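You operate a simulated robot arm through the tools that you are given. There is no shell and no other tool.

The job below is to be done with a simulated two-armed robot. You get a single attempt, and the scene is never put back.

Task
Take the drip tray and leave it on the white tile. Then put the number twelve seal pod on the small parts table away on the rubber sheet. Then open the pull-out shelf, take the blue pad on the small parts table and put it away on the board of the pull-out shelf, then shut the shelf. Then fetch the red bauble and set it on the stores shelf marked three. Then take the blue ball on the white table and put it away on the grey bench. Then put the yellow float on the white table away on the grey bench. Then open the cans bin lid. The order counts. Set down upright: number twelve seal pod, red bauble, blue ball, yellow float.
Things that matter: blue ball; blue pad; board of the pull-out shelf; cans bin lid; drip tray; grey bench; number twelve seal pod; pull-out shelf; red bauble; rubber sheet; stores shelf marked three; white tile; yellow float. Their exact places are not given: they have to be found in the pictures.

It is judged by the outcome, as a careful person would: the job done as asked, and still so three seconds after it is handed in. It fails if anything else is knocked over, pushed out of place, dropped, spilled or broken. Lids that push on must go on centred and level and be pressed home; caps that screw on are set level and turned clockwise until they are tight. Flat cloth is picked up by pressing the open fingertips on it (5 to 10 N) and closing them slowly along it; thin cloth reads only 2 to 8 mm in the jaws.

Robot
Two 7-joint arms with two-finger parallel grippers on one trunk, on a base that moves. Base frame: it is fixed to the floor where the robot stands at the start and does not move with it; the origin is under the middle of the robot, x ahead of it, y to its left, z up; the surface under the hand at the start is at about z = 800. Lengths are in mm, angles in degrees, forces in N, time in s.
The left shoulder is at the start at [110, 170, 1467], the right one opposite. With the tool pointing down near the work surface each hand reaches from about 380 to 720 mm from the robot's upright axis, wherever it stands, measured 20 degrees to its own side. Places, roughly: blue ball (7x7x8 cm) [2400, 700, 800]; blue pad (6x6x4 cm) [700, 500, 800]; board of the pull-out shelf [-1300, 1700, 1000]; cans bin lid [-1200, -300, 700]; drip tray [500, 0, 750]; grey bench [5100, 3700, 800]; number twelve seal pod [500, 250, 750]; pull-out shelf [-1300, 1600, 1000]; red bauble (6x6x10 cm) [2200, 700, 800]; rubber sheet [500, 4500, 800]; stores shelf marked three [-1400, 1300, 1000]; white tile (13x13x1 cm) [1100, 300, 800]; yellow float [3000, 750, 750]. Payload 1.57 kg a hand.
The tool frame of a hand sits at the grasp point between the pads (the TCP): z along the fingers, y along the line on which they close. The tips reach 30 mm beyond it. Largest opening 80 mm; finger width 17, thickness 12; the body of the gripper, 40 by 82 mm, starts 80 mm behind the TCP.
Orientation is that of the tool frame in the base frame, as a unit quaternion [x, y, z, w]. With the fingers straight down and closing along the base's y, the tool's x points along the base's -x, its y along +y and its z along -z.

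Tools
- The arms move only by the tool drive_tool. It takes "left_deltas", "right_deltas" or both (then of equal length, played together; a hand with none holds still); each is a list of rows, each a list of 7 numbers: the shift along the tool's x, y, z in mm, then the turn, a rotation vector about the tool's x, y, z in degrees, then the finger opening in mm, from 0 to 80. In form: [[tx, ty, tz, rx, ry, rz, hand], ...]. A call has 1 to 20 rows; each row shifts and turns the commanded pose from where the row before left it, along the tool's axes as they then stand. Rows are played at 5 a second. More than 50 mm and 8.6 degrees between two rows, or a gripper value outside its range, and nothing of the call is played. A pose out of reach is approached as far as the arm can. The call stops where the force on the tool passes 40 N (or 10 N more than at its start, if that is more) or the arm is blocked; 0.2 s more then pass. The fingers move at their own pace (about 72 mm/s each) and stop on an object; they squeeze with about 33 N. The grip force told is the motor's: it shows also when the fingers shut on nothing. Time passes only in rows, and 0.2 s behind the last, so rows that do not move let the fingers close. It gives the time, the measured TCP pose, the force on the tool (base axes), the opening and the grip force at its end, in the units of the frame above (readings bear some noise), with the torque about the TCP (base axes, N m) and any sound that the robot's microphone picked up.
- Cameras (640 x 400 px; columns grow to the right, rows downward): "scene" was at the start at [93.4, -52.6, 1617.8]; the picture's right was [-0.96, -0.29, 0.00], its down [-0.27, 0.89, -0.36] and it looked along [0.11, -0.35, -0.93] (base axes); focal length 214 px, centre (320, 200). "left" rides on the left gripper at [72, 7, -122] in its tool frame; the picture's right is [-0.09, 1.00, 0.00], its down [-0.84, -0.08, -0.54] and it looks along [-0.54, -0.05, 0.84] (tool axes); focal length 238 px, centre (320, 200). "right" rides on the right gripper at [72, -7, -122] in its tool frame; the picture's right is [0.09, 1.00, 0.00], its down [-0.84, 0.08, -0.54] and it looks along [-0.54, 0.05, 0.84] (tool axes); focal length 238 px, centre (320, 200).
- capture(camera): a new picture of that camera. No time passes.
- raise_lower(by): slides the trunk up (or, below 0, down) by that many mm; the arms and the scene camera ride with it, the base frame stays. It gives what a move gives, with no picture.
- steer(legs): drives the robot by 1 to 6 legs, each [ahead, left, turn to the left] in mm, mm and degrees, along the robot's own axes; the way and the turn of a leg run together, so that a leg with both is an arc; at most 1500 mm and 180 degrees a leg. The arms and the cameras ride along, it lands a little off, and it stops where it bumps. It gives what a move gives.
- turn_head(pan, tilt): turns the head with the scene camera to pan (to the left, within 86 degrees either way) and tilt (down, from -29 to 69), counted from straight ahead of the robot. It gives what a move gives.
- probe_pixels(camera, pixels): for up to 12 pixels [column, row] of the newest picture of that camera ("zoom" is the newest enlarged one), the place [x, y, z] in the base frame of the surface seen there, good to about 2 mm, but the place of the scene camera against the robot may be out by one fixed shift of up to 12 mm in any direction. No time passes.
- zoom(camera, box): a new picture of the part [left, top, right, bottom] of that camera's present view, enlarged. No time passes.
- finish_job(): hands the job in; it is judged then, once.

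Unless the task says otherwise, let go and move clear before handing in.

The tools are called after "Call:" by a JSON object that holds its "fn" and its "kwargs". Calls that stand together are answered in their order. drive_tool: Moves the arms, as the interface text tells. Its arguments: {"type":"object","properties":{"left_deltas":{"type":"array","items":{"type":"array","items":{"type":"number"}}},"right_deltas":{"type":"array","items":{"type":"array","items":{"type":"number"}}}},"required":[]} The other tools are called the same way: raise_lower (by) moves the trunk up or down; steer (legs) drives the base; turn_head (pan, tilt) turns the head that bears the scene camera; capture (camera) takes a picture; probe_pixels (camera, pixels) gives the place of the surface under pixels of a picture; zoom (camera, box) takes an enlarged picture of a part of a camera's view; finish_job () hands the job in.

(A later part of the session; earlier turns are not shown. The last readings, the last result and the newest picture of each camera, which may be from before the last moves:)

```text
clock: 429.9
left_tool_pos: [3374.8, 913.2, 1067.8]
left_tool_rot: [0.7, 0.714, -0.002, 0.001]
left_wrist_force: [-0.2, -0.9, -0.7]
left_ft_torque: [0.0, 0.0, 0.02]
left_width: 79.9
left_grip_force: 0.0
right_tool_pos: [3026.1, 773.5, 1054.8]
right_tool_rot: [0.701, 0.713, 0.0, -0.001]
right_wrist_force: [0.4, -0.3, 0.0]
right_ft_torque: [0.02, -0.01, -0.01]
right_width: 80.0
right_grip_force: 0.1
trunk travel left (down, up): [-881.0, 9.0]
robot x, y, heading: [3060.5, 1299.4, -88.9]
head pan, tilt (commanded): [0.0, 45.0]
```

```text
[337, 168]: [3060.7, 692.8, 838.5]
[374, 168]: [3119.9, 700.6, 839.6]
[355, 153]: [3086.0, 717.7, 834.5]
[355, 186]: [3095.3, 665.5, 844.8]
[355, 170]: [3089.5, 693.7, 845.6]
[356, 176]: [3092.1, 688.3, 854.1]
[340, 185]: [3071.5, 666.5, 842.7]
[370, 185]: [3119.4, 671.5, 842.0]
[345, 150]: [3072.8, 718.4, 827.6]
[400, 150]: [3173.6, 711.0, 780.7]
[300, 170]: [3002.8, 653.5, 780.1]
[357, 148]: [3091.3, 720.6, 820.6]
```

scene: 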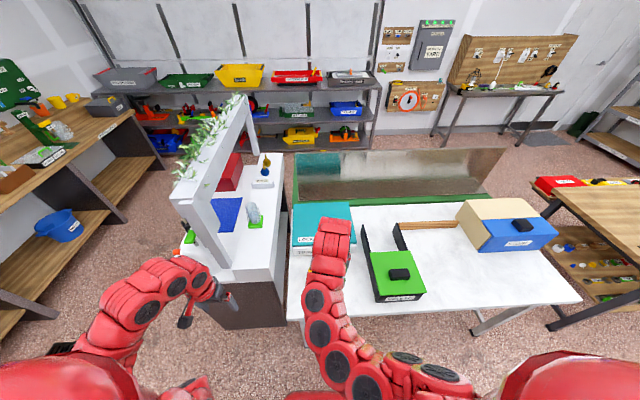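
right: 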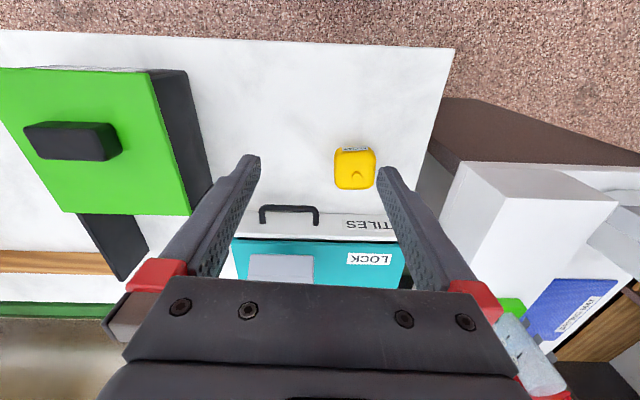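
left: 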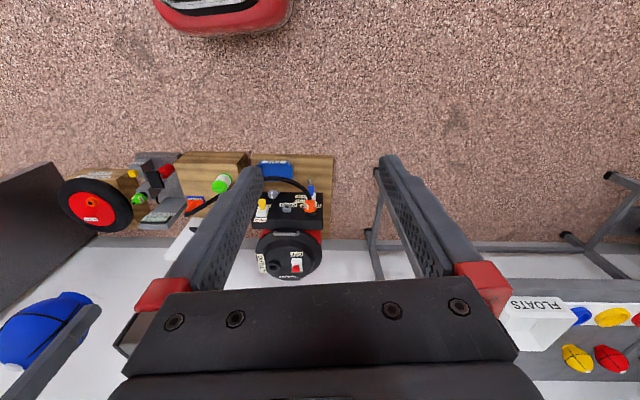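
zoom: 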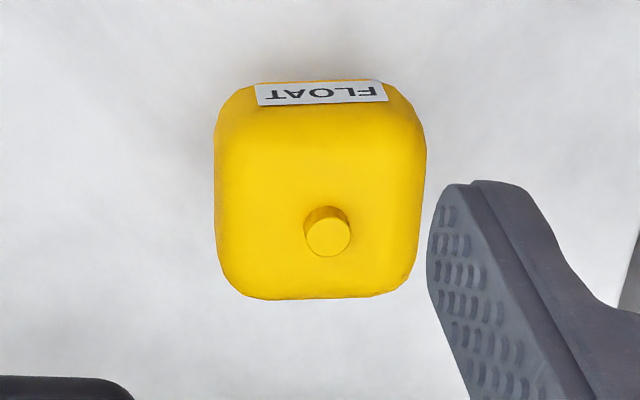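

The float is labelled FLOAT, centred at about (3091, 692), z 780–845, turned ~6°. I'll tuck the left hand inward away from the planter post, move 60 mm closer and lower the trunk 80 mm.

Call:
{"fn": "drive_tool", "kwargs": {"left_deltas": [[0, -40, 0, 0, 0, 0, 80], [0, -40, 0, 0, 0, 0, 80], [0, -40, 0, 0, 0, 0, 80], [0, 0, 0, 0, 0, 0, 80]]}}

Call:
{"fn": "steer", "kwargs": {"legs": [[60, 0, 0]]}}

Call:
{"fn": "raise_lower", "kwargs": {"by": -80}}

Call:
{"fn": "capture", "kwargs": {"camera": "right"}}

```text
clock: 430.9
left_tool_pos: [3325.0, 913.1, 1067.9]
left_tool_rot: [0.7, 0.714, -0.003, 0.0]
left_wrist_force: [0.4, -0.2, 0.3]
left_ft_torque: [0.0, -0.02, 0.01]
left_width: 79.9
left_grip_force: 0.1
left hand out of reach, approached as far as the arm can: row 2, 3
right_tool_pos: [3025.8, 772.9, 1054.6]
right_tool_rot: [0.701, 0.713, -0.001, -0.001]
right_wrist_force: [-0.2, 0.4, -0.2]
right_ft_torque: [0.0, -0.01, 0.0]
right_width: 79.8
right_grip_force: 0.0
trunk travel left (down, up): [-881.0, 9.0]
robot x, y, heading: [3059.5, 1299.9, -88.9]
head pan, tilt (commanded): [0.0, 45.0]
```

```text
clock: 431.8
left_tool_pos: [3327.4, 857.4, 1068.8]
left_tool_rot: [0.701, 0.714, -0.004, 0.001]
left_wrist_force: [0.4, -0.1, 0.1]
left_ft_torque: [-0.02, -0.01, 0.01]
left_width: 80.0
left_grip_force: 0.1
right_tool_pos: [3027.8, 717.1, 1055.6]
right_tool_rot: [0.7, 0.714, -0.001, 0.0]
right_wrist_force: [-0.4, 0.2, -0.5]
right_ft_torque: [-0.03, -0.01, 0.01]
right_width: 79.9
right_grip_force: 0.0
trunk travel left (down, up): [-881.0, 9.0]
robot x, y, heading: [3062.7, 1241.7, -88.9]
head pan, tilt (commanded): [0.0, 45.0]
```

```text
clock: 433.0
left_tool_pos: [3327.4, 854.7, 986.6]
left_tool_rot: [0.7, 0.714, -0.002, 0.0]
left_wrist_force: [-0.1, -0.1, 0.9]
left_ft_torque: [0.03, 0.0, -0.02]
left_width: 79.8
left_grip_force: 0.1
right_tool_pos: [3027.1, 714.1, 973.6]
right_tool_rot: [0.7, 0.714, -0.001, -0.001]
right_wrist_force: [0.6, -0.6, 0.1]
right_ft_torque: [-0.02, 0.01, 0.0]
right_width: 80.0
right_grip_force: 0.0
trunk travel left (down, up): [-801.0, 89.0]
robot x, y, heading: [3062.4, 1244.5, -88.8]
head pan, tilt (commanded): [0.0, 45.0]
```

```text
taken
```

right: 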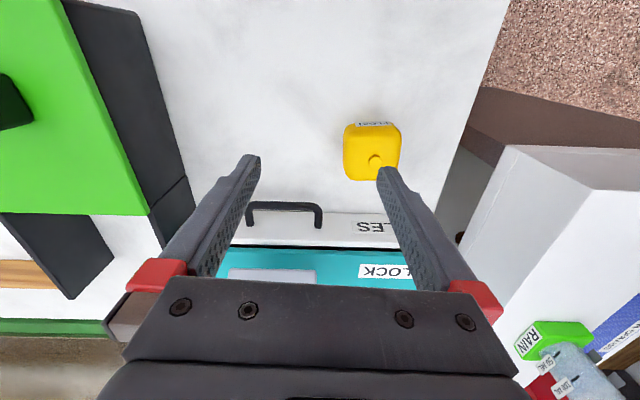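

Call:
{"fn": "drive_tool", "kwargs": {"right_deltas": [[0, 0, 0, 0, 0, -5.3, 80], [-15, 31, 0, 0, 0, 0, 80], [-14, 30, 0, 0, 0, 0, 80], [0, 0, 0, 0, 0, 0, 80]]}}

Call:
{"fn": "capture", "kwargs": {"camera": "right"}}

Call:
{"fn": "zoom", "kwargs": {"camera": "right", "box": [240, 80, 400, 200]}}

```text
clock: 434.0
left_tool_pos: [3326.2, 855.9, 988.1]
left_tool_rot: [0.701, 0.713, -0.002, 0.0]
left_wrist_force: [-0.2, 0.1, -0.7]
left_ft_torque: [-0.01, 0.02, 0.05]
left_width: 80.0
left_grip_force: 0.0
right_tool_pos: [3092.6, 692.9, 972.4]
right_tool_rot: [0.667, 0.745, 0.0, -0.002]
right_wrist_force: [0.5, -0.6, 0.3]
right_ft_torque: [0.02, 0.0, -0.02]
right_width: 80.2
right_grip_force: 0.2
trunk travel left (down, up): [-801.0, 89.0]
robot x, y, heading: [3062.6, 1242.3, -88.8]
head pan, tilt (commanded): [0.0, 45.0]
```

```text
taken
```

right: 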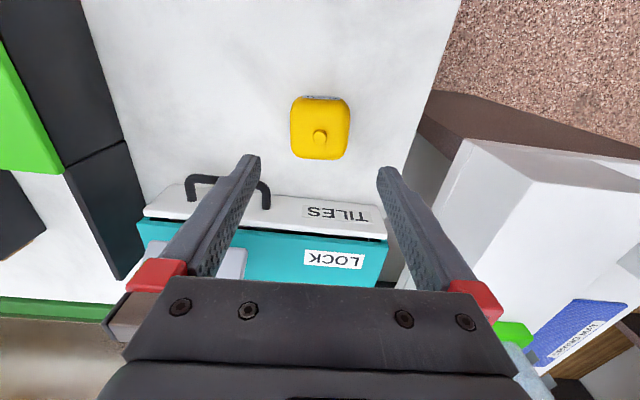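

```text
3.33 times, centred on (320, 140) of right
```

zoom: 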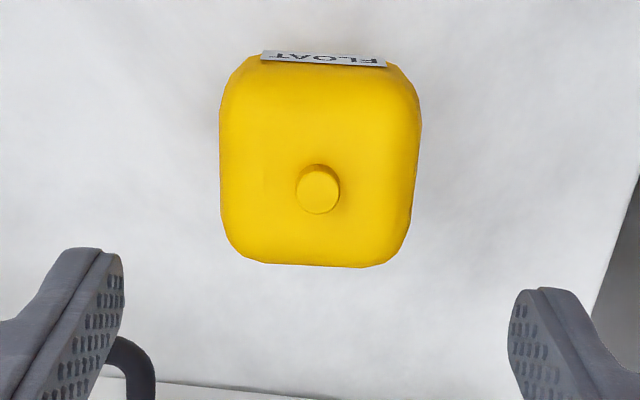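

Call:
{"fn": "probe_pixels", "kwargs": {"camera": "right", "pixels": [[293, 128], [347, 128], [320, 135], [319, 102], [320, 157], [296, 150], [343, 152], [250, 200], [320, 200]]}}

```text
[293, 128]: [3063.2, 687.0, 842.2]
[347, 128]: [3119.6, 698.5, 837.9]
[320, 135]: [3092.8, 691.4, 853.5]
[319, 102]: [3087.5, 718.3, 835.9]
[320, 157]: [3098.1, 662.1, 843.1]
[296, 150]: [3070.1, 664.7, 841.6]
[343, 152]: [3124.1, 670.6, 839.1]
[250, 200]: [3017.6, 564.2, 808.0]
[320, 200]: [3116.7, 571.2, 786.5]
```

Centred over the knob at (3093, 691). I'll descend to mid-body.

Call:
{"fn": "drive_tool", "kwargs": {"right_deltas": [[0, 0, 35, 0, 0, 0, 80], [0, 0, 35, 0, 0, 0, 80], [0, 0, 30, 0, 0, 0, 80], [0, 0, 0, 0, 0, 0, 80]]}}

Call:
{"fn": "capture", "kwargs": {"camera": "right"}}

```text
clock: 435.0
left_tool_pos: [3326.2, 854.1, 988.4]
left_tool_rot: [0.7, 0.714, -0.002, -0.001]
left_wrist_force: [-0.1, 1.1, -0.1]
left_ft_torque: [0.0, -0.01, -0.04]
left_width: 79.9
left_grip_force: 0.1
right_tool_pos: [3093.1, 693.5, 872.9]
right_tool_rot: [0.667, 0.745, 0.0, -0.001]
right_wrist_force: [0.0, -0.5, 1.0]
right_ft_torque: [0.0, 0.03, 0.0]
right_width: 80.0
right_grip_force: 0.1
trunk travel left (down, up): [-801.0, 89.0]
robot x, y, heading: [3063.3, 1237.2, -88.8]
head pan, tilt (commanded): [0.0, 45.0]
```

```text
taken
```

right: 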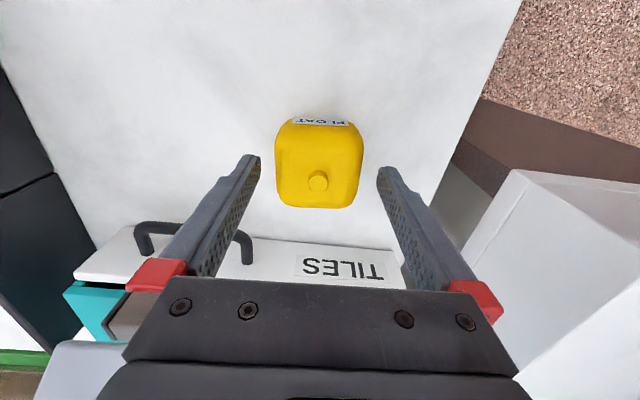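

Call:
{"fn": "drive_tool", "kwargs": {"right_deltas": [[0, 0, 25, 0, 0, 0, 80], [0, 0, 20, 0, 0, 0, 80], [0, 0, 9, 0, 0, 0, 80], [0, 0, 0, 0, 0, 0, 80]]}}

Call:
{"fn": "capture", "kwargs": {"camera": "right"}}

```text
clock: 436.0
left_tool_pos: [3326.7, 853.7, 987.0]
left_tool_rot: [0.7, 0.714, -0.003, 0.0]
left_wrist_force: [-0.2, 0.3, 0.1]
left_ft_torque: [-0.01, 0.01, 0.0]
left_width: 79.9
left_grip_force: 0.1
right_tool_pos: [3092.2, 693.2, 819.6]
right_tool_rot: [0.667, 0.745, -0.001, 0.0]
right_wrist_force: [-0.3, 0.2, 0.0]
right_ft_torque: [0.02, 0.01, -0.03]
right_width: 80.1
right_grip_force: 0.0
trunk travel left (down, up): [-801.0, 89.0]
robot x, y, heading: [3060.4, 1242.0, -88.9]
head pan, tilt (commanded): [0.0, 45.0]
```

```text
taken
```

right: 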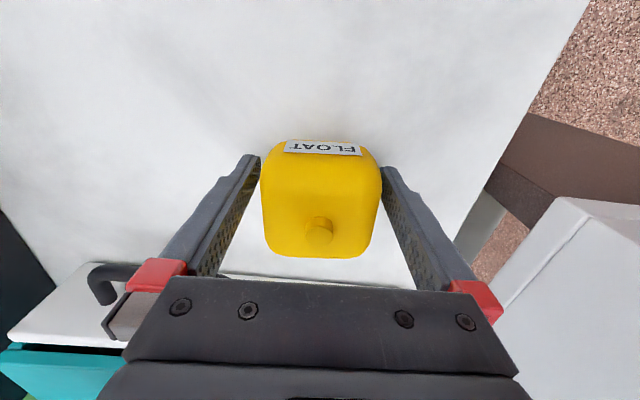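

Call:
{"fn": "drive_tool", "kwargs": {"right_deltas": [[0, 0, 0, 0, 0, 0, 74], [0, 0, 0, 0, 0, 0, 68], [0, 0, 0, 0, 0, 0, 55], [0, 0, 0, 0, 0, 0, 30], [0, 0, 0, 0, 0, 0, 0], [0, 0, 0, 0, 0, 0, 0]]}}

Call:
{"fn": "drive_tool", "kwargs": {"right_deltas": [[0, 0, -2, 0, 0, 0, 0], [0, 0, -3, 0, 0, 0, 0], [0, 0, -5, 0, 0, 0, 0], [0, 0, -8, 0, 0, 0, 0], [0, 0, -10, 0, 0, 0, 0]]}}

Call:
{"fn": "capture", "kwargs": {"camera": "right"}}

```text
clock: 437.4
left_tool_pos: [3326.8, 854.5, 986.7]
left_tool_rot: [0.7, 0.714, -0.002, 0.0]
left_wrist_force: [-0.6, -0.1, 0.7]
left_ft_torque: [0.02, -0.03, -0.01]
left_width: 79.9
left_grip_force: 0.1
right_tool_pos: [3091.4, 691.6, 819.0]
right_tool_rot: [0.667, 0.745, 0.0, -0.001]
right_wrist_force: [0.0, 0.3, 0.1]
right_ft_torque: [0.02, 0.0, -0.01]
right_width: 65.4
right_grip_force: 33.1
trunk travel left (down, up): [-801.0, 89.0]
robot x, y, heading: [3063.2, 1245.0, -88.9]
head pan, tilt (commanded): [0.0, 45.0]
```

```text
clock: 438.6
left_tool_pos: [3326.7, 853.4, 986.9]
left_tool_rot: [0.7, 0.714, -0.002, 0.0]
left_wrist_force: [-0.5, 0.5, -0.7]
left_ft_torque: [0.02, 0.01, -0.02]
left_width: 80.0
left_grip_force: 0.0
right_tool_pos: [3091.5, 692.7, 846.9]
right_tool_rot: [0.666, 0.746, 0.001, -0.002]
right_wrist_force: [0.6, -0.6, -1.3]
right_ft_torque: [0.0, 0.03, 0.0]
right_width: 65.7
right_grip_force: 32.8
trunk travel left (down, up): [-801.0, 89.0]
robot x, y, heading: [3060.9, 1241.6, -88.6]
head pan, tilt (commanded): [0.0, 45.0]
```

```text
taken
```

right: 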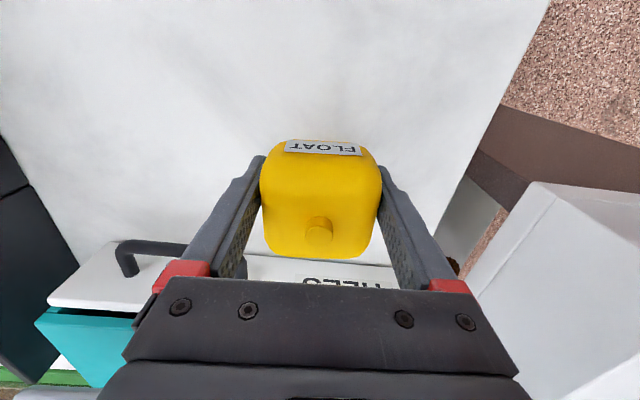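

The float is held (65.5 mm). I'll lift it, raise the trunk, and on the way stop at my earlier viewpoint (2393, 1360, 44°) to check whether the yellow bin I touched has moved.

Call:
{"fn": "drive_tool", "kwargs": {"right_deltas": [[0, 0, -15, 0, 0, 0, 0], [0, 0, -20, 0, 0, 0, 0], [0, 0, -20, 0, 0, 0, 0], [0, 0, -20, 0, 0, 0, 0], [0, 0, -20, 0, 0, 0, 0], [0, 0, -20, 0, 0, 0, 0], [0, 0, -15, 0, 0, 0, 0]]}}

Call:
{"fn": "raise_lower", "kwargs": {"by": 80}}

Call:
{"fn": "steer", "kwargs": {"legs": [[-118, 0, 0], [0, -670, 0], [0, 0, 133]]}}

Call:
{"fn": "turn_head", "kwargs": {"pan": 0, "tilt": 15}}

Call:
{"fn": "capture", "kwargs": {"camera": "scene"}}

```text
clock: 440.2
left_tool_pos: [3327.8, 853.7, 987.0]
left_tool_rot: [0.699, 0.715, -0.003, 0.001]
left_wrist_force: [0.4, 0.1, 0.0]
left_ft_torque: [-0.02, -0.03, 0.0]
left_width: 80.1
left_grip_force: 0.1
right_tool_pos: [3091.3, 691.4, 978.6]
right_tool_rot: [0.668, 0.744, 0.0, -0.001]
right_wrist_force: [-1.1, 0.3, -0.1]
right_ft_torque: [-0.02, 0.0, -0.04]
right_width: 65.5
right_grip_force: 32.9
trunk travel left (down, up): [-801.0, 89.0]
robot x, y, heading: [3063.3, 1242.9, -88.8]
head pan, tilt (commanded): [0.0, 45.0]
```

```text
clock: 441.4
left_tool_pos: [3326.3, 854.1, 1067.5]
left_tool_rot: [0.7, 0.714, -0.002, 0.0]
left_wrist_force: [0.7, -0.5, 0.0]
left_ft_torque: [0.01, 0.02, 0.02]
left_width: 79.8
left_grip_force: 0.1
right_tool_pos: [3092.0, 691.5, 1057.6]
right_tool_rot: [0.666, 0.746, 0.0, -0.002]
right_wrist_force: [0.0, -0.1, -1.2]
right_ft_torque: [0.02, 0.0, -0.02]
right_width: 65.5
right_grip_force: 32.9
trunk travel left (down, up): [-881.0, 9.0]
robot x, y, heading: [3061.4, 1240.7, -89.1]
head pan, tilt (commanded): [0.0, 45.0]
```

```text
clock: 451.5
left_tool_pos: [2478.1, 1800.7, 1067.9]
left_tool_rot: [-0.375, 0.927, -0.001, 0.002]
left_wrist_force: [0.3, 0.3, -0.2]
left_ft_torque: [0.01, 0.02, -0.01]
left_width: 80.1
left_grip_force: 0.0
right_tool_pos: [2759.0, 1739.3, 1057.6]
right_tool_rot: [-0.418, 0.908, 0.0, -0.001]
right_wrist_force: [-0.3, 0.7, -0.6]
right_ft_torque: [-0.01, -0.01, -0.04]
right_width: 65.2
right_grip_force: 33.0
trunk travel left (down, up): [-881.0, 9.0]
robot x, y, heading: [2375.3, 1346.1, 43.7]
head pan, tilt (commanded): [0.0, 45.0]
```

```text
clock: 452.4
left_tool_pos: [2479.8, 1802.2, 1066.9]
left_tool_rot: [-0.375, 0.927, -0.001, 0.002]
left_wrist_force: [0.4, 0.4, 0.2]
left_ft_torque: [0.01, 0.03, 0.0]
left_width: 79.8
left_grip_force: 0.2
right_tool_pos: [2759.4, 1739.6, 1057.5]
right_tool_rot: [-0.417, 0.909, -0.001, 0.0]
right_wrist_force: [0.3, 0.0, -0.3]
right_ft_torque: [-0.02, -0.03, -0.03]
right_width: 65.4
right_grip_force: 33.5
trunk travel left (down, up): [-881.0, 9.0]
robot x, y, heading: [2372.9, 1344.4, 44.1]
head pan, tilt (commanded): [0.0, 15.0]
```

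```text
taken
```

scene: 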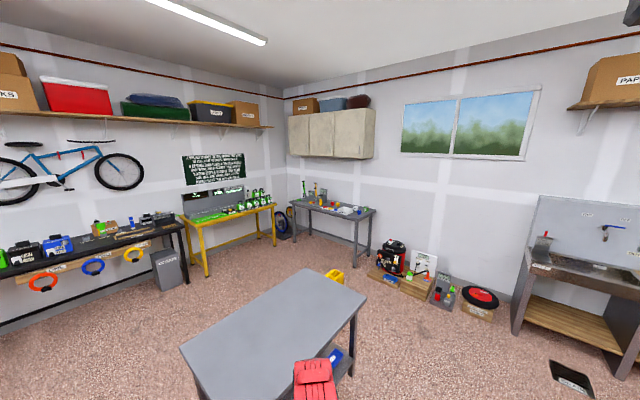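

The view matches the earlier one: the yellow bin at (335,276) sits in the same place relative to the grey table, so it wasn't displaced. I'll go on to the bench by the safe route.

Call:
{"fn": "steer", "kwargs": {"legs": [[0, 0, -44], [1000, 0, 0], [920, 0, 0], [0, 0, 90]]}}

Call:
{"fn": "steer", "kwargs": {"legs": [[1000, 0, 0], [760, 0, 0]]}}

```text
clock: 467.8
left_tool_pos: [4009.5, 1748.1, 1066.7]
left_tool_rot: [0.711, -0.703, 0.0, -0.003]
left_wrist_force: [-0.1, -0.6, -1.5]
left_ft_torque: [-0.02, 0.01, 0.0]
left_width: 79.9
left_grip_force: 0.1
right_tool_pos: [4246.4, 1909.3, 1057.9]
right_tool_rot: [0.742, -0.67, 0.002, -0.001]
right_wrist_force: [-0.4, -0.8, -0.3]
right_ft_torque: [0.0, -0.03, 0.03]
right_width: 65.4
right_grip_force: 33.2
trunk travel left (down, up): [-881.0, 9.0]
robot x, y, heading: [4271.7, 1355.8, 90.6]
head pan, tilt (commanded): [0.0, 15.0]
```

```text
clock: 476.6
left_tool_pos: [4016.9, 3501.9, 1068.0]
left_tool_rot: [-0.704, 0.711, 0.0, 0.002]
left_wrist_force: [0.5, 1.0, 0.0]
left_ft_torque: [-0.02, 0.0, 0.0]
left_width: 80.1
left_grip_force: 0.1
right_tool_pos: [4257.3, 3655.7, 1057.4]
right_tool_rot: [0.735, -0.678, 0.001, -0.001]
right_wrist_force: [0.1, -0.5, -0.8]
right_ft_torque: [-0.01, 0.01, -0.04]
right_width: 65.4
right_grip_force: 32.9
trunk travel left (down, up): [-881.0, 9.0]
robot x, y, heading: [4270.8, 3103.9, 89.6]
head pan, tilt (commanded): [0.0, 15.0]
```

Call:
{"fn": "steer", "kwargs": {"legs": [[0, 0, -89]]}}

Call:
{"fn": "capture", "kwargs": {"camera": "right"}}

```text
clock: 480.8
left_tool_pos: [4662.4, 3365.7, 1067.7]
left_tool_rot: [-0.005, 1.0, -0.003, 0.002]
left_wrist_force: [0.1, -0.8, 0.4]
left_ft_torque: [0.0, 0.04, 0.0]
left_width: 80.1
left_grip_force: 0.1
right_tool_pos: [4820.9, 3129.3, 1057.9]
right_tool_rot: [-0.051, 0.999, -0.001, -0.001]
right_wrist_force: [-0.1, 0.7, -0.8]
right_ft_torque: [-0.01, 0.01, 0.03]
right_width: 65.2
right_grip_force: 33.2
trunk travel left (down, up): [-881.0, 9.0]
robot x, y, heading: [4271.4, 3103.5, 0.5]
head pan, tilt (commanded): [0.0, 15.0]
```

```text
taken
```

right: 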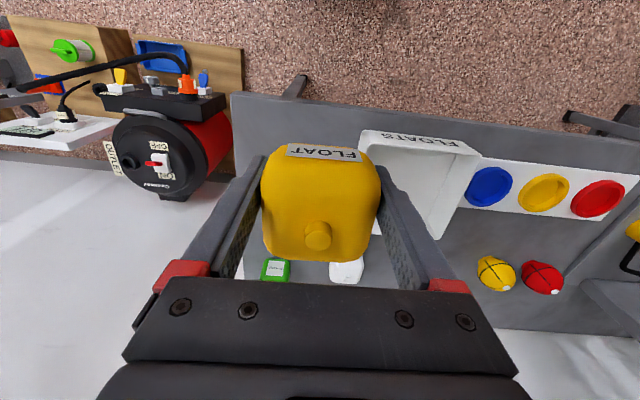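

Call:
{"fn": "steer", "kwargs": {"legs": [[110, 0, 0]]}}

Call:
{"fn": "capture", "kwargs": {"camera": "right"}}

Call:
{"fn": "turn_head", "kwargs": {"pan": -10, "tilt": 50}}

Call:
{"fn": "capture", "kwargs": {"camera": "scene"}}

```text
clock: 482.0
left_tool_pos: [4769.5, 3367.9, 1066.4]
left_tool_rot: [-0.005, 1.0, -0.002, 0.002]
left_wrist_force: [0.2, 0.7, 0.3]
left_ft_torque: [0.0, -0.04, 0.0]
left_width: 79.8
left_grip_force: 0.0
right_tool_pos: [4929.2, 3130.2, 1058.1]
right_tool_rot: [-0.051, 0.999, -0.001, -0.001]
right_wrist_force: [-0.4, -0.6, -1.4]
right_ft_torque: [0.03, 0.0, -0.06]
right_width: 65.1
right_grip_force: 33.2
trunk travel left (down, up): [-881.0, 9.0]
robot x, y, heading: [4381.3, 3106.3, 0.5]
head pan, tilt (commanded): [0.0, 15.0]
```

```text
taken
```

right: 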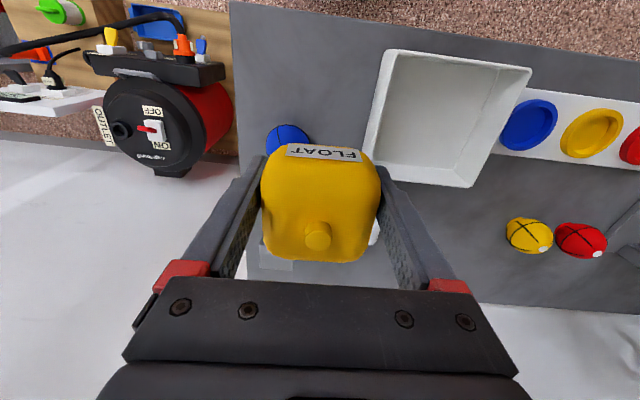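

```text
clock: 483.0
left_tool_pos: [4771.0, 3367.0, 1068.2]
left_tool_rot: [-0.005, 1.0, -0.002, 0.002]
left_wrist_force: [0.0, 0.2, -0.4]
left_ft_torque: [0.01, -0.04, 0.0]
left_width: 79.7
left_grip_force: 0.0
right_tool_pos: [4930.2, 3130.1, 1057.3]
right_tool_rot: [-0.051, 0.999, -0.002, -0.001]
right_wrist_force: [-0.5, -0.2, -0.8]
right_ft_torque: [0.01, 0.0, 0.01]
right_width: 65.1
right_grip_force: 32.4
trunk travel left (down, up): [-881.0, 9.0]
robot x, y, heading: [4376.5, 3102.0, 0.7]
head pan, tilt (commanded): [-10.0, 50.0]
```

```text
taken
```

scene: 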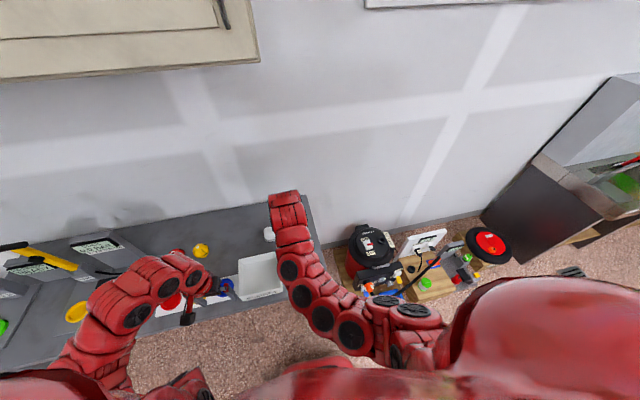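

The blue ball peeks out at (287,135). I'll probe the free area in front of it.

Call:
{"fn": "probe_pixels", "kwargs": {"camera": "right", "pixels": [[287, 135], [275, 130], [300, 130], [287, 126], [300, 80], [240, 15], [375, 90], [365, 165], [245, 100], [340, 110], [320, 40]]}}

```text
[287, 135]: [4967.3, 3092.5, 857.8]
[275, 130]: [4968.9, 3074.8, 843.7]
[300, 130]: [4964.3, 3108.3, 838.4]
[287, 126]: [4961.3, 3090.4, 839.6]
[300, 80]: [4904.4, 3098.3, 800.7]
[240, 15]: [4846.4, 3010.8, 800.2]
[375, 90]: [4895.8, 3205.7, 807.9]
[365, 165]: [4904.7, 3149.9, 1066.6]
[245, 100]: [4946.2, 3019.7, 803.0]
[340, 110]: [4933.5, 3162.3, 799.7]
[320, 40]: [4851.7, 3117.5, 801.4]
```

There's 113 mm between the bench edge and the ball. I'll place the float at about (4888, 3110): square up, shift, and lower.

Call:
{"fn": "drive_tool", "kwargs": {"right_deltas": [[0, 0, 0, 0, 0, 5.8, 0], [42, -20, 0, 0, 0, 0, 0], [0, 0, 30, 0, 0, 0, 0], [0, 0, 30, 0, 0, 0, 0], [0, 0, 30, 0, 0, 0, 0], [0, 0, 30, 0, 0, 0, 0], [0, 0, 25, 0, 0, 0, 0], [0, 0, 0, 0, 0, 0, 0]]}}

Call:
{"fn": "capture", "kwargs": {"camera": "right"}}

```text
clock: 484.8
left_tool_pos: [4770.4, 3367.8, 1067.5]
left_tool_rot: [-0.005, 1.0, -0.003, 0.002]
left_wrist_force: [0.3, -0.3, -0.3]
left_ft_torque: [-0.04, -0.04, -0.03]
left_width: 80.2
left_grip_force: 0.1
right_tool_pos: [4887.0, 3110.5, 912.8]
right_tool_rot: [0.0, 1.0, -0.001, -0.001]
right_wrist_force: [-0.1, -0.5, -0.4]
right_ft_torque: [0.03, 0.0, 0.03]
right_width: 65.0
right_grip_force: 32.7
trunk travel left (down, up): [-881.0, 9.0]
robot x, y, heading: [4378.2, 3108.8, 0.5]
head pan, tilt (commanded): [-10.0, 50.0]
```

```text
taken
```

right: 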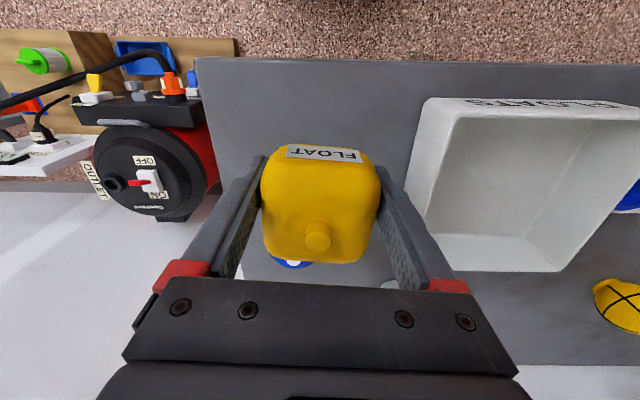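

Clear of the ball (behind) and the tray. I'll continue down and creep to contact.

Call:
{"fn": "drive_tool", "kwargs": {"right_deltas": [[0, 0, 25, 0, 0, 0, 0], [0, 0, 22, 0, 0, 0, 0], [0, 0, 15, 0, 0, 0, 0], [0, 0, 6, 0, 0, 0, 0], [0, 0, 0, 0, 0, 0, 0]]}}

Call:
{"fn": "drive_tool", "kwargs": {"right_deltas": [[0, 0, 1.5, 0, 0, 0, 0], [0, 0, 1.5, 0, 0, 0, 0], [0, 0, 0, 0, 0, 0, 0]]}}

Call:
{"fn": "drive_tool", "kwargs": {"right_deltas": [[0, 0, 1.2, 0, 0, 0, 0], [0, 0, 0, 0, 0, 0, 0]]}}

```text
clock: 486.0
left_tool_pos: [4770.2, 3367.2, 1068.3]
left_tool_rot: [-0.006, 1.0, -0.002, 0.002]
left_wrist_force: [0.0, -0.4, 0.1]
left_ft_torque: [-0.01, 0.02, -0.01]
left_width: 80.2
left_grip_force: 0.0
right_tool_pos: [4888.2, 3108.2, 845.7]
right_tool_rot: [0.0, 1.0, -0.001, 0.0]
right_wrist_force: [0.1, 0.1, -1.8]
right_ft_torque: [0.0, 0.0, 0.02]
right_width: 65.1
right_grip_force: 33.1
trunk travel left (down, up): [-881.0, 9.0]
robot x, y, heading: [4380.3, 3106.4, 0.4]
head pan, tilt (commanded): [-10.0, 50.0]
```

```text
clock: 486.8
left_tool_pos: [4769.4, 3368.8, 1067.2]
left_tool_rot: [-0.005, 1.0, -0.002, 0.001]
left_wrist_force: [0.6, -0.1, 0.2]
left_ft_torque: [-0.01, -0.02, -0.04]
left_width: 80.1
left_grip_force: 0.1
right_tool_pos: [4888.3, 3111.4, 842.2]
right_tool_rot: [0.0, 1.0, 0.0, 0.001]
right_wrist_force: [-0.6, -0.3, -1.8]
right_ft_torque: [0.03, 0.02, -0.02]
right_width: 65.5
right_grip_force: 33.1
trunk travel left (down, up): [-881.0, 9.0]
robot x, y, heading: [4380.3, 3109.2, 0.7]
head pan, tilt (commanded): [-10.0, 50.0]
```

```text
clock: 487.4
left_tool_pos: [4770.2, 3366.6, 1067.5]
left_tool_rot: [-0.005, 1.0, -0.002, 0.001]
left_wrist_force: [-0.4, -0.2, 0.5]
left_ft_torque: [0.01, -0.02, 0.0]
left_width: 80.1
left_grip_force: 0.0
right_tool_pos: [4888.0, 3109.5, 841.2]
right_tool_rot: [0.0, 1.0, -0.001, -0.001]
right_wrist_force: [0.6, 0.1, -1.1]
right_ft_torque: [-0.02, 0.0, -0.02]
right_width: 65.1
right_grip_force: 32.5
trunk travel left (down, up): [-881.0, 9.0]
robot x, y, heading: [4378.7, 3105.0, 0.7]
head pan, tilt (commanded): [-10.0, 50.0]
```

Call:
{"fn": "drive_tool", "kwargs": {"right_deltas": [[0, 0, 1.2, 0, 0, 0, 0], [0, 0, 0, 0, 0, 0, 0]]}}

Call:
{"fn": "drive_tool", "kwargs": {"right_deltas": [[0, 0, 1, 0, 0, 0, 0], [0, 0, 0, 0, 0, 0, 0]]}}

```text
clock: 488.0
left_tool_pos: [4770.9, 3368.1, 1067.6]
left_tool_rot: [-0.005, 1.0, -0.003, 0.001]
left_wrist_force: [-0.5, -0.9, 0.3]
left_ft_torque: [0.01, -0.02, -0.01]
left_width: 79.9
left_grip_force: 0.1
right_tool_pos: [4888.6, 3110.3, 839.4]
right_tool_rot: [-0.001, 1.0, -0.001, 0.0]
right_wrist_force: [-0.2, 0.3, -0.4]
right_ft_torque: [0.0, 0.02, 0.01]
right_width: 65.2
right_grip_force: 33.2
trunk travel left (down, up): [-881.0, 9.0]
robot x, y, heading: [4377.4, 3107.8, 0.5]
head pan, tilt (commanded): [-10.0, 50.0]
```

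```text
clock: 488.6
left_tool_pos: [4770.5, 3368.1, 1067.8]
left_tool_rot: [-0.006, 1.0, -0.001, 0.002]
left_wrist_force: [0.3, 0.4, -0.2]
left_ft_torque: [0.0, -0.02, -0.02]
left_width: 79.9
left_grip_force: 0.1
right_tool_pos: [4888.0, 3109.5, 839.1]
right_tool_rot: [0.001, 1.0, 0.0, 0.001]
right_wrist_force: [1.6, -1.2, 4.4]
right_ft_torque: [0.05, -0.08, -0.01]
right_width: 65.1
right_grip_force: 33.1
trunk travel left (down, up): [-881.0, 9.0]
robot x, y, heading: [4381.2, 3105.4, 0.7]
head pan, tilt (commanded): [-10.0, 50.0]
```

Contact felt (4.4 N). I'll nudge 0.6 mm more, then open gently.

Call:
{"fn": "drive_tool", "kwargs": {"right_deltas": [[0, 0, 0.5, 0, 0, 0, 0], [0, 0, 0, 0, 0, 0, 65], [0, 0, 0, 0, 0, 0, 66.5], [0, 0, 0, 0, 0, 0, 68], [0, 0, 0, 0, 0, 0, 71], [0, 0, 0, 0, 0, 0, 75], [0, 0, 0, 0, 0, 0, 79], [0, 0, 0, 0, 0, 0, 79]]}}

Call:
{"fn": "capture", "kwargs": {"camera": "right"}}

```text
clock: 490.4
left_tool_pos: [4770.9, 3367.8, 1067.6]
left_tool_rot: [-0.006, 1.0, -0.002, 0.002]
left_wrist_force: [0.1, 0.2, 0.2]
left_ft_torque: [0.0, 0.0, 0.04]
left_width: 80.0
left_grip_force: 0.0
right_tool_pos: [4888.0, 3110.2, 837.5]
right_tool_rot: [0.0, 1.0, -0.001, -0.002]
right_wrist_force: [0.2, 0.1, -0.1]
right_ft_torque: [0.01, -0.03, -0.01]
right_width: 79.1
right_grip_force: 0.0
trunk travel left (down, up): [-881.0, 9.0]
robot x, y, heading: [4378.2, 3106.4, 1.1]
head pan, tilt (commanded): [-10.0, 50.0]
```

```text
taken
```

right: 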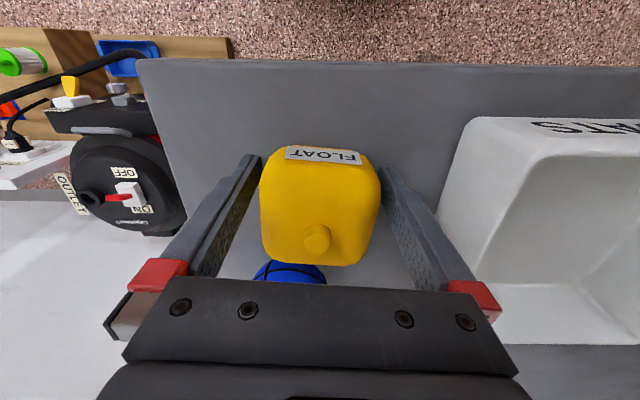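

Call:
{"fn": "drive_tool", "kwargs": {"right_deltas": [[0, 0, -8, 0, 0, 0, 80], [0, 0, -15, 0, 0, 0, 80], [0, 0, -25, 0, 0, 0, 80], [0, 0, -40, 0, 0, 0, 80], [0, 0, -40, 0, 0, 0, 80], [0, 0, -40, 0, 0, 0, 80], [0, 0, -40, 0, 0, 0, 80], [0, 0, 0, 0, 0, 0, 80]]}}

Call:
{"fn": "capture", "kwargs": {"camera": "right"}}

```text
clock: 492.2
left_tool_pos: [4771.1, 3367.6, 1066.2]
left_tool_rot: [-0.006, 1.0, -0.002, 0.002]
left_wrist_force: [0.6, 0.5, 0.4]
left_ft_torque: [-0.01, -0.01, -0.03]
left_width: 80.1
left_grip_force: 0.1
right_tool_pos: [4888.6, 3110.8, 1045.3]
right_tool_rot: [0.0, 1.0, 0.0, 0.0]
right_wrist_force: [-0.3, -0.2, -0.1]
right_ft_torque: [-0.02, 0.0, 0.0]
right_width: 80.1
right_grip_force: 0.0
trunk travel left (down, up): [-881.0, 9.0]
robot x, y, heading: [4382.3, 3105.8, 0.7]
head pan, tilt (commanded): [-10.0, 50.0]
```

```text
taken
```

right: 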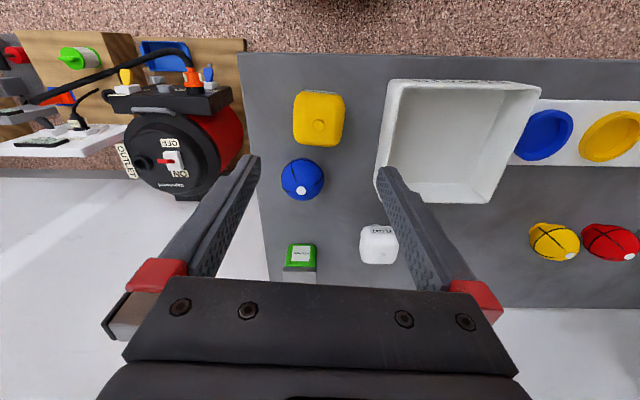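

Float and ball both stand upright on the grey bench (319,118 and 302,179). The last job is the cans bin lid, so I'll drive back across the room.

Call:
{"fn": "steer", "kwargs": {"legs": [[-100, 0, 0], [0, 0, -90.7], [900, 0, 0], [840, 0, 0], [0, 0, -90]]}}

Call:
{"fn": "steer", "kwargs": {"legs": [[1500, 0, 0], [1500, 0, 0], [1380, 0, 0]]}}

Call:
{"fn": "turn_head", "kwargs": {"pan": 30, "tilt": 30}}

Call:
{"fn": "capture", "kwargs": {"camera": "scene"}}

```text
clock: 509.6
left_tool_pos: [3861.8, 1089.7, 1066.3]
left_tool_rot: [1.0, -0.016, -0.002, -0.003]
left_wrist_force: [0.3, 0.3, 0.4]
left_ft_torque: [0.01, -0.01, 0.01]
left_width: 80.0
left_grip_force: 0.1
right_tool_pos: [3755.6, 1351.5, 1043.3]
right_tool_rot: [1.0, -0.021, 0.001, -0.001]
right_wrist_force: [0.1, 0.5, -0.1]
right_ft_torque: [0.03, 0.0, 0.03]
right_width: 80.0
right_grip_force: 0.0
trunk travel left (down, up): [-881.0, 9.0]
robot x, y, heading: [4264.1, 1334.9, 177.9]
head pan, tilt (commanded): [-10.0, 50.0]
```

```text
clock: 530.6
left_tool_pos: [-524.6, 1195.5, 1067.5]
left_tool_rot: [1.0, -0.011, -0.001, -0.003]
left_wrist_force: [0.3, -0.6, 0.6]
left_ft_torque: [-0.01, 0.0, -0.02]
left_width: 79.9
left_grip_force: 0.1
right_tool_pos: [-633.9, 1454.7, 1042.9]
right_tool_rot: [1.0, -0.016, 0.001, 0.0]
right_wrist_force: [-0.1, 0.0, 0.0]
right_ft_torque: [-0.01, 0.02, -0.01]
right_width: 79.9
right_grip_force: 0.0
trunk travel left (down, up): [-881.0, 9.0]
robot x, y, heading: [-122.2, 1438.1, 178.2]
head pan, tilt (commanded): [-10.0, 50.0]
```

```text
clock: 531.7
left_tool_pos: [-525.0, 1195.7, 1067.3]
left_tool_rot: [1.0, -0.011, -0.001, -0.003]
left_wrist_force: [-0.5, 0.1, -0.4]
left_ft_torque: [-0.03, -0.03, -0.01]
left_width: 79.7
left_grip_force: 0.0
right_tool_pos: [-634.1, 1456.1, 1045.4]
right_tool_rot: [1.0, -0.017, 0.001, -0.001]
right_wrist_force: [-0.2, 0.3, -0.2]
right_ft_torque: [0.03, -0.01, 0.0]
right_width: 79.9
right_grip_force: 0.0
trunk travel left (down, up): [-881.0, 9.0]
robot x, y, heading: [-121.8, 1441.3, 178.6]
head pan, tilt (commanded): [30.0, 30.0]
```

```text
taken
```

scene: 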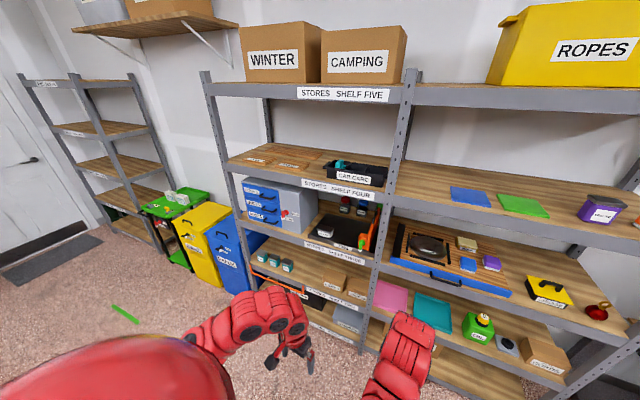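

The shelves look right. There's a green stick on the floor at (125,315) in my path; I'll probe it and the bins before moving.

Call:
{"fn": "probe_pixels", "kwargs": {"camera": "scene", "pixels": [[112, 306], [138, 322], [125, 314], [200, 212], [190, 225], [205, 280], [225, 225], [230, 285], [175, 200], [180, 265], [245, 230], [215, 210]]}}

Call:
{"fn": "zoom", "kwargs": {"camera": "scene", "box": [140, 170, 270, 300]}}

```text
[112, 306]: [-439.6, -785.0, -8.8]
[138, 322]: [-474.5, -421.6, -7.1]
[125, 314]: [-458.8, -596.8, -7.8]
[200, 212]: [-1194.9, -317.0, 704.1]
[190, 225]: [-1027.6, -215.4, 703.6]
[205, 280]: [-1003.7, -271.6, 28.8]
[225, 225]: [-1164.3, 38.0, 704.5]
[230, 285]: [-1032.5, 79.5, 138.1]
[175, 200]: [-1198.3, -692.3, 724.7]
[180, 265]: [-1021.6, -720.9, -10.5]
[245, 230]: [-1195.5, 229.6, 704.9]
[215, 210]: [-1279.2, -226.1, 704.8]
```

```text
3.08 times, centred on (205, 235) of scene
```

zoom: 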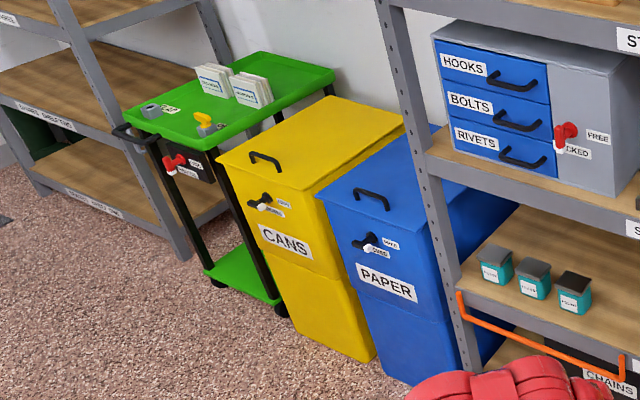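

The stick is flat tape on the floor away from my path. The CANS bin (top z≈713, around y≈−280) has a handle on its lid and a latch lever on the front. I'll drive to face it.

Call:
{"fn": "steer", "kwargs": {"legs": [[0, 900, 1.4], [0, 800, 0]]}}

Call:
{"fn": "turn_head", "kwargs": {"pan": 0, "tilt": 40}}

Call:
{"fn": "capture", "kwargs": {"camera": "scene"}}

Call:
{"fn": "zoom", "kwargs": {"camera": "scene", "box": [220, 150, 420, 290]}}

```text
clock: 540.3
left_tool_pos: [-554.4, -503.4, 1067.7]
left_tool_rot: [1.0, -0.013, -0.001, -0.001]
left_wrist_force: [-0.2, -0.5, -0.7]
left_ft_torque: [0.02, 0.01, 0.04]
left_width: 80.2
left_grip_force: 0.1
right_tool_pos: [-663.3, -242.5, 1044.2]
right_tool_rot: [1.0, -0.018, 0.001, 0.0]
right_wrist_force: [0.0, 0.2, -0.3]
right_ft_torque: [-0.01, 0.01, 0.01]
right_width: 79.8
right_grip_force: 0.0
trunk travel left (down, up): [-881.0, 9.0]
robot x, y, heading: [-154.9, -258.0, 178.3]
head pan, tilt (commanded): [30.0, 30.0]
```

```text
clock: 541.3
left_tool_pos: [-554.5, -503.4, 1066.8]
left_tool_rot: [1.0, -0.013, -0.001, -0.001]
left_wrist_force: [0.7, -1.1, 0.1]
left_ft_torque: [0.02, -0.02, 0.0]
left_width: 79.9
left_grip_force: 0.0
right_tool_pos: [-662.5, -241.5, 1044.2]
right_tool_rot: [1.0, -0.018, 0.001, -0.001]
right_wrist_force: [0.7, -0.8, -0.2]
right_ft_torque: [-0.03, -0.03, 0.02]
right_width: 80.3
right_grip_force: 0.0
trunk travel left (down, up): [-881.0, 9.0]
robot x, y, heading: [-152.1, -255.8, 178.1]
head pan, tilt (commanded): [0.0, 40.0]
```

```text
taken
```

scene: 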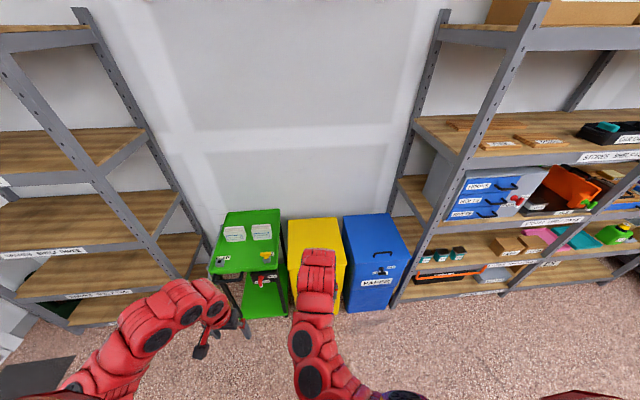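

```text
2.86 times, centred on (320, 220) of scene
```

zoom: 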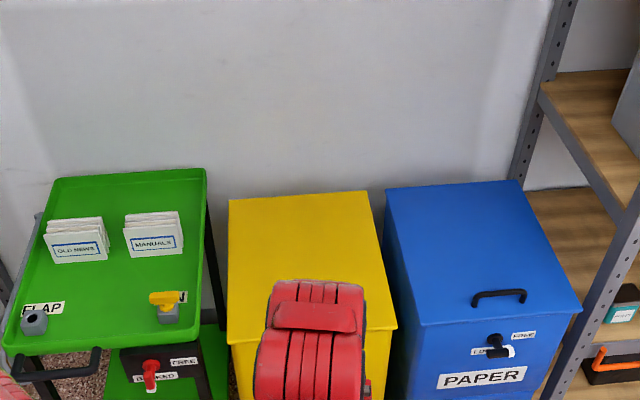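

My right arm hides the bin's front. I'll look with the right wrist camera, which is just in front of it.

Call:
{"fn": "capture", "kwargs": {"camera": "right"}}

Call:
{"fn": "drive_tool", "kwargs": {"right_deltas": [[0, -40, 0, 0, 0, 0, 80], [0, -40, 0, 0, 0, 0, 80], [0, -40, 0, 0, 0, 0, 80], [0, -40, 0, 0, 0, 0, 80], [0, -40, 0, 0, 0, 0, 80], [0, 0, 0, 0, 0, 0, 80]]}}

Call:
{"fn": "capture", "kwargs": {"camera": "scene"}}

Call:
{"fn": "zoom", "kwargs": {"camera": "scene", "box": [270, 210, 370, 310]}}

```text
taken
```

right: 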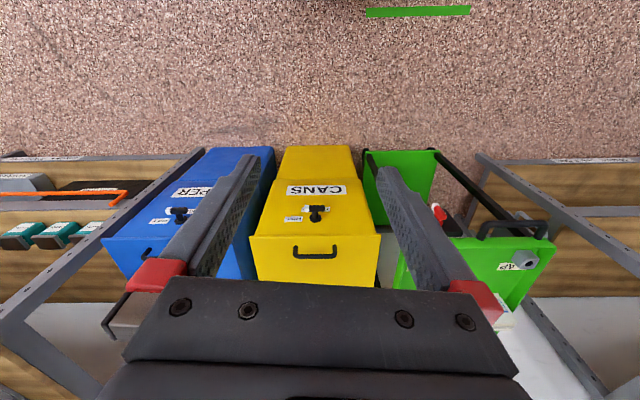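

```text
clock: 542.7
left_tool_pos: [-553.0, -503.5, 1067.1]
left_tool_rot: [1.0, -0.013, -0.001, -0.002]
left_wrist_force: [0.2, 0.7, -0.4]
left_ft_torque: [-0.01, -0.03, -0.01]
left_width: 80.2
left_grip_force: 0.0
right_tool_pos: [-655.8, -40.2, 1044.4]
right_tool_rot: [1.0, -0.019, 0.001, 0.0]
right_wrist_force: [-0.4, -0.4, -0.4]
right_ft_torque: [-0.01, 0.0, 0.0]
right_width: 80.1
right_grip_force: 0.0
trunk travel left (down, up): [-881.0, 9.0]
robot x, y, heading: [-155.7, -256.5, 178.5]
head pan, tilt (commanded): [0.0, 40.0]
```

```text
taken
```

scene: 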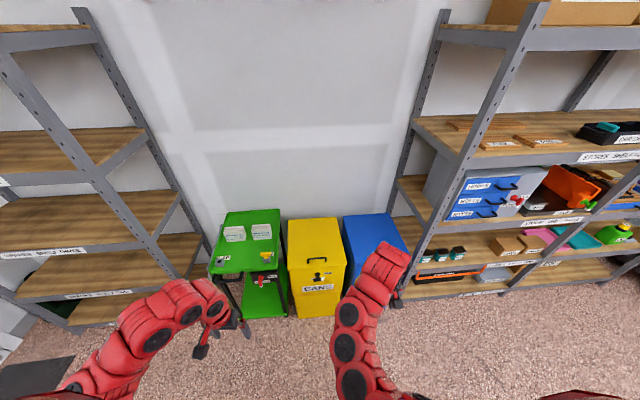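

```text
4.00 times, centred on (320, 260) of scene
```

zoom: 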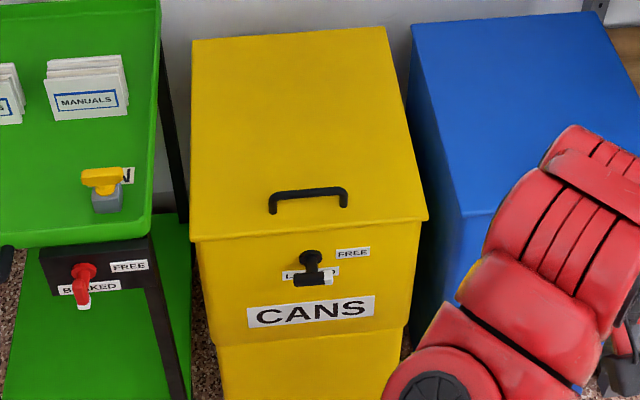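

The bin has a latch: a lever on the front pointing down at LOCKED, with FREE to its right, and a handle on the lid. I'll probe these and get a closer look.

Call:
{"fn": "probe_pixels", "kwargs": {"camera": "zoom", "pixels": [[310, 257], [310, 270], [312, 280], [298, 280], [328, 279], [353, 253], [290, 276], [310, 190], [275, 205], [343, 200], [310, 230], [260, 250]]}}

Call:
{"fn": "zoom", "kwargs": {"camera": "scene", "box": [300, 240, 340, 290]}}

```text
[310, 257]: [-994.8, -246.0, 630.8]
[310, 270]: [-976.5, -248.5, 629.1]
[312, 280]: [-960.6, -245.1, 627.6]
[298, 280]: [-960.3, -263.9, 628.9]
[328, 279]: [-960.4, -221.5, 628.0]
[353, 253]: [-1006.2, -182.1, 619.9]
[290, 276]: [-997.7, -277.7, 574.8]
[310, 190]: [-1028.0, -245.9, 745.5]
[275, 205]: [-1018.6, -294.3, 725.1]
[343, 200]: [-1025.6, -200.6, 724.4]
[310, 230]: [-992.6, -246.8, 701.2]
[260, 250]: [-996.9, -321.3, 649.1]
```

```text
8.00 times, centred on (320, 265) of scene
```

zoom: 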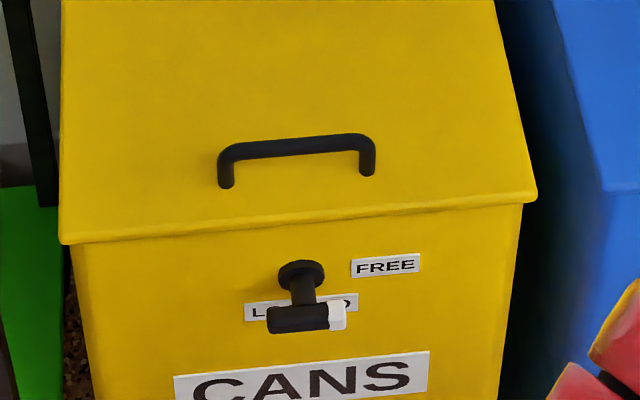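

The latch's white-tipped bar points right at FREE, so the lid should lift by its handle (bar at about (−1028, −246), z≈754). I'll check heights of the cart next to it and the lid's hinge edge before approaching.

Call:
{"fn": "zoom", "kwargs": {"camera": "scene", "box": [200, 200, 400, 320]}}

Call:
{"fn": "probe_pixels", "kwargs": {"camera": "zoom", "pixels": [[290, 65], [430, 62], [350, 68], [285, 180], [470, 185], [370, 195], [180, 100], [90, 110], [210, 180], [330, 160], [400, 155], [120, 50]]}}

```text
3.20 times, centred on (300, 260) of scene
```

zoom: 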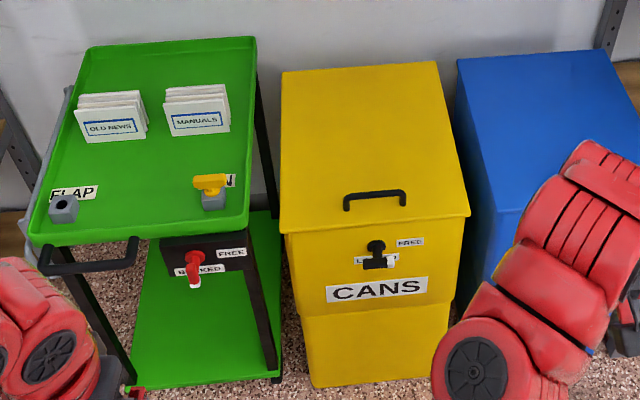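

```text
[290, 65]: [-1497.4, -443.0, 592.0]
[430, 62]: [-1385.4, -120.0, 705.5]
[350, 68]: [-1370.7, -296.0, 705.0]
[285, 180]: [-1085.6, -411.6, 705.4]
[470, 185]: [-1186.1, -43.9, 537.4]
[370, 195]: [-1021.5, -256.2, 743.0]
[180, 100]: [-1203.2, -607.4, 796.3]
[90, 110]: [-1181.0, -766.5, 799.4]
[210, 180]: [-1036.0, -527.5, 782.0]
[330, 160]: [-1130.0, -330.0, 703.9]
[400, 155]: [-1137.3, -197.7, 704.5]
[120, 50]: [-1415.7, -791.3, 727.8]
```

The lid hinges at the back (x≈−1385), so the handle swings on a ~360 mm radius. I'll turn the right hand 90°, square up to the bin and drive closer.

Call:
{"fn": "drive_tool", "kwargs": {"right_deltas": [[0, 0, 0, 0, 0, -8.2, 80], [0, 0, 0, 0, 0, -8.2, 80], [0, 0, 0, 0, 0, -8.2, 80], [0, 0, 0, 0, 0, -8.2, 80], [0, 0, 0, 0, 0, -8.2, 80], [0, 0, 0, 0, 0, -8.2, 80], [0, 0, 0, 0, 0, -8.2, 80], [0, 0, 0, 0, 0, -8.2, 80], [0, 0, 0, 0, 0, -8.2, 80], [0, 0, 0, 0, 0, -8.2, 80], [0, 0, 0, 0, 0, -8, 80], [0, 0, 0, 0, 0, 0, 80]]}}

Call:
{"fn": "steer", "kwargs": {"legs": [[0, 0, 5.8], [380, 30, 0]]}}

Call:
{"fn": "capture", "kwargs": {"camera": "right"}}

Call:
{"fn": "capture", "kwargs": {"camera": "scene"}}

```text
clock: 545.3
left_tool_pos: [-555.1, -503.3, 1067.5]
left_tool_rot: [1.0, -0.013, -0.001, -0.003]
left_wrist_force: [-0.6, -0.8, 0.4]
left_ft_torque: [0.01, 0.03, 0.0]
left_width: 80.1
left_grip_force: 0.0
right_tool_pos: [-655.1, -43.5, 1044.4]
right_tool_rot: [0.72, 0.694, 0.002, 0.0]
right_wrist_force: [0.2, -0.4, 0.1]
right_ft_torque: [0.02, 0.0, 0.02]
right_width: 80.1
right_grip_force: 0.1
trunk travel left (down, up): [-881.0, 9.0]
robot x, y, heading: [-156.0, -259.0, 178.4]
head pan, tilt (commanded): [0.0, 40.0]
```

```text
clock: 548.2
left_tool_pos: [-904.6, -601.4, 1067.4]
left_tool_rot: [0.999, 0.038, -0.002, -0.002]
left_wrist_force: [-0.2, 0.4, -0.7]
left_ft_torque: [0.01, 0.01, 0.01]
left_width: 80.1
left_grip_force: 0.1
right_tool_pos: [-1054.3, -153.5, 1046.2]
right_tool_rot: [0.683, 0.73, 0.002, -0.001]
right_wrist_force: [0.1, -1.3, 0.1]
right_ft_torque: [0.01, -0.01, -0.01]
right_width: 80.0
right_grip_force: 0.1
trunk travel left (down, up): [-881.0, 9.0]
robot x, y, heading: [-535.0, -316.0, -176.1]
head pan, tilt (commanded): [0.0, 40.0]
```

```text
taken
```

right: 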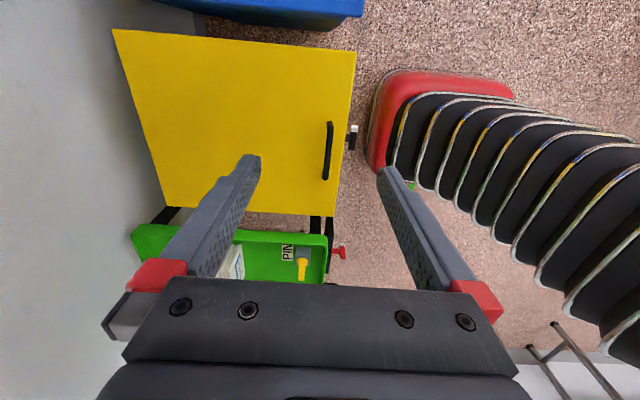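

```text
taken
```

scene: 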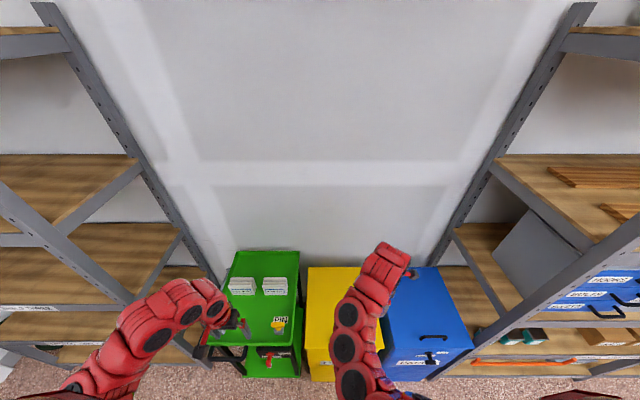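

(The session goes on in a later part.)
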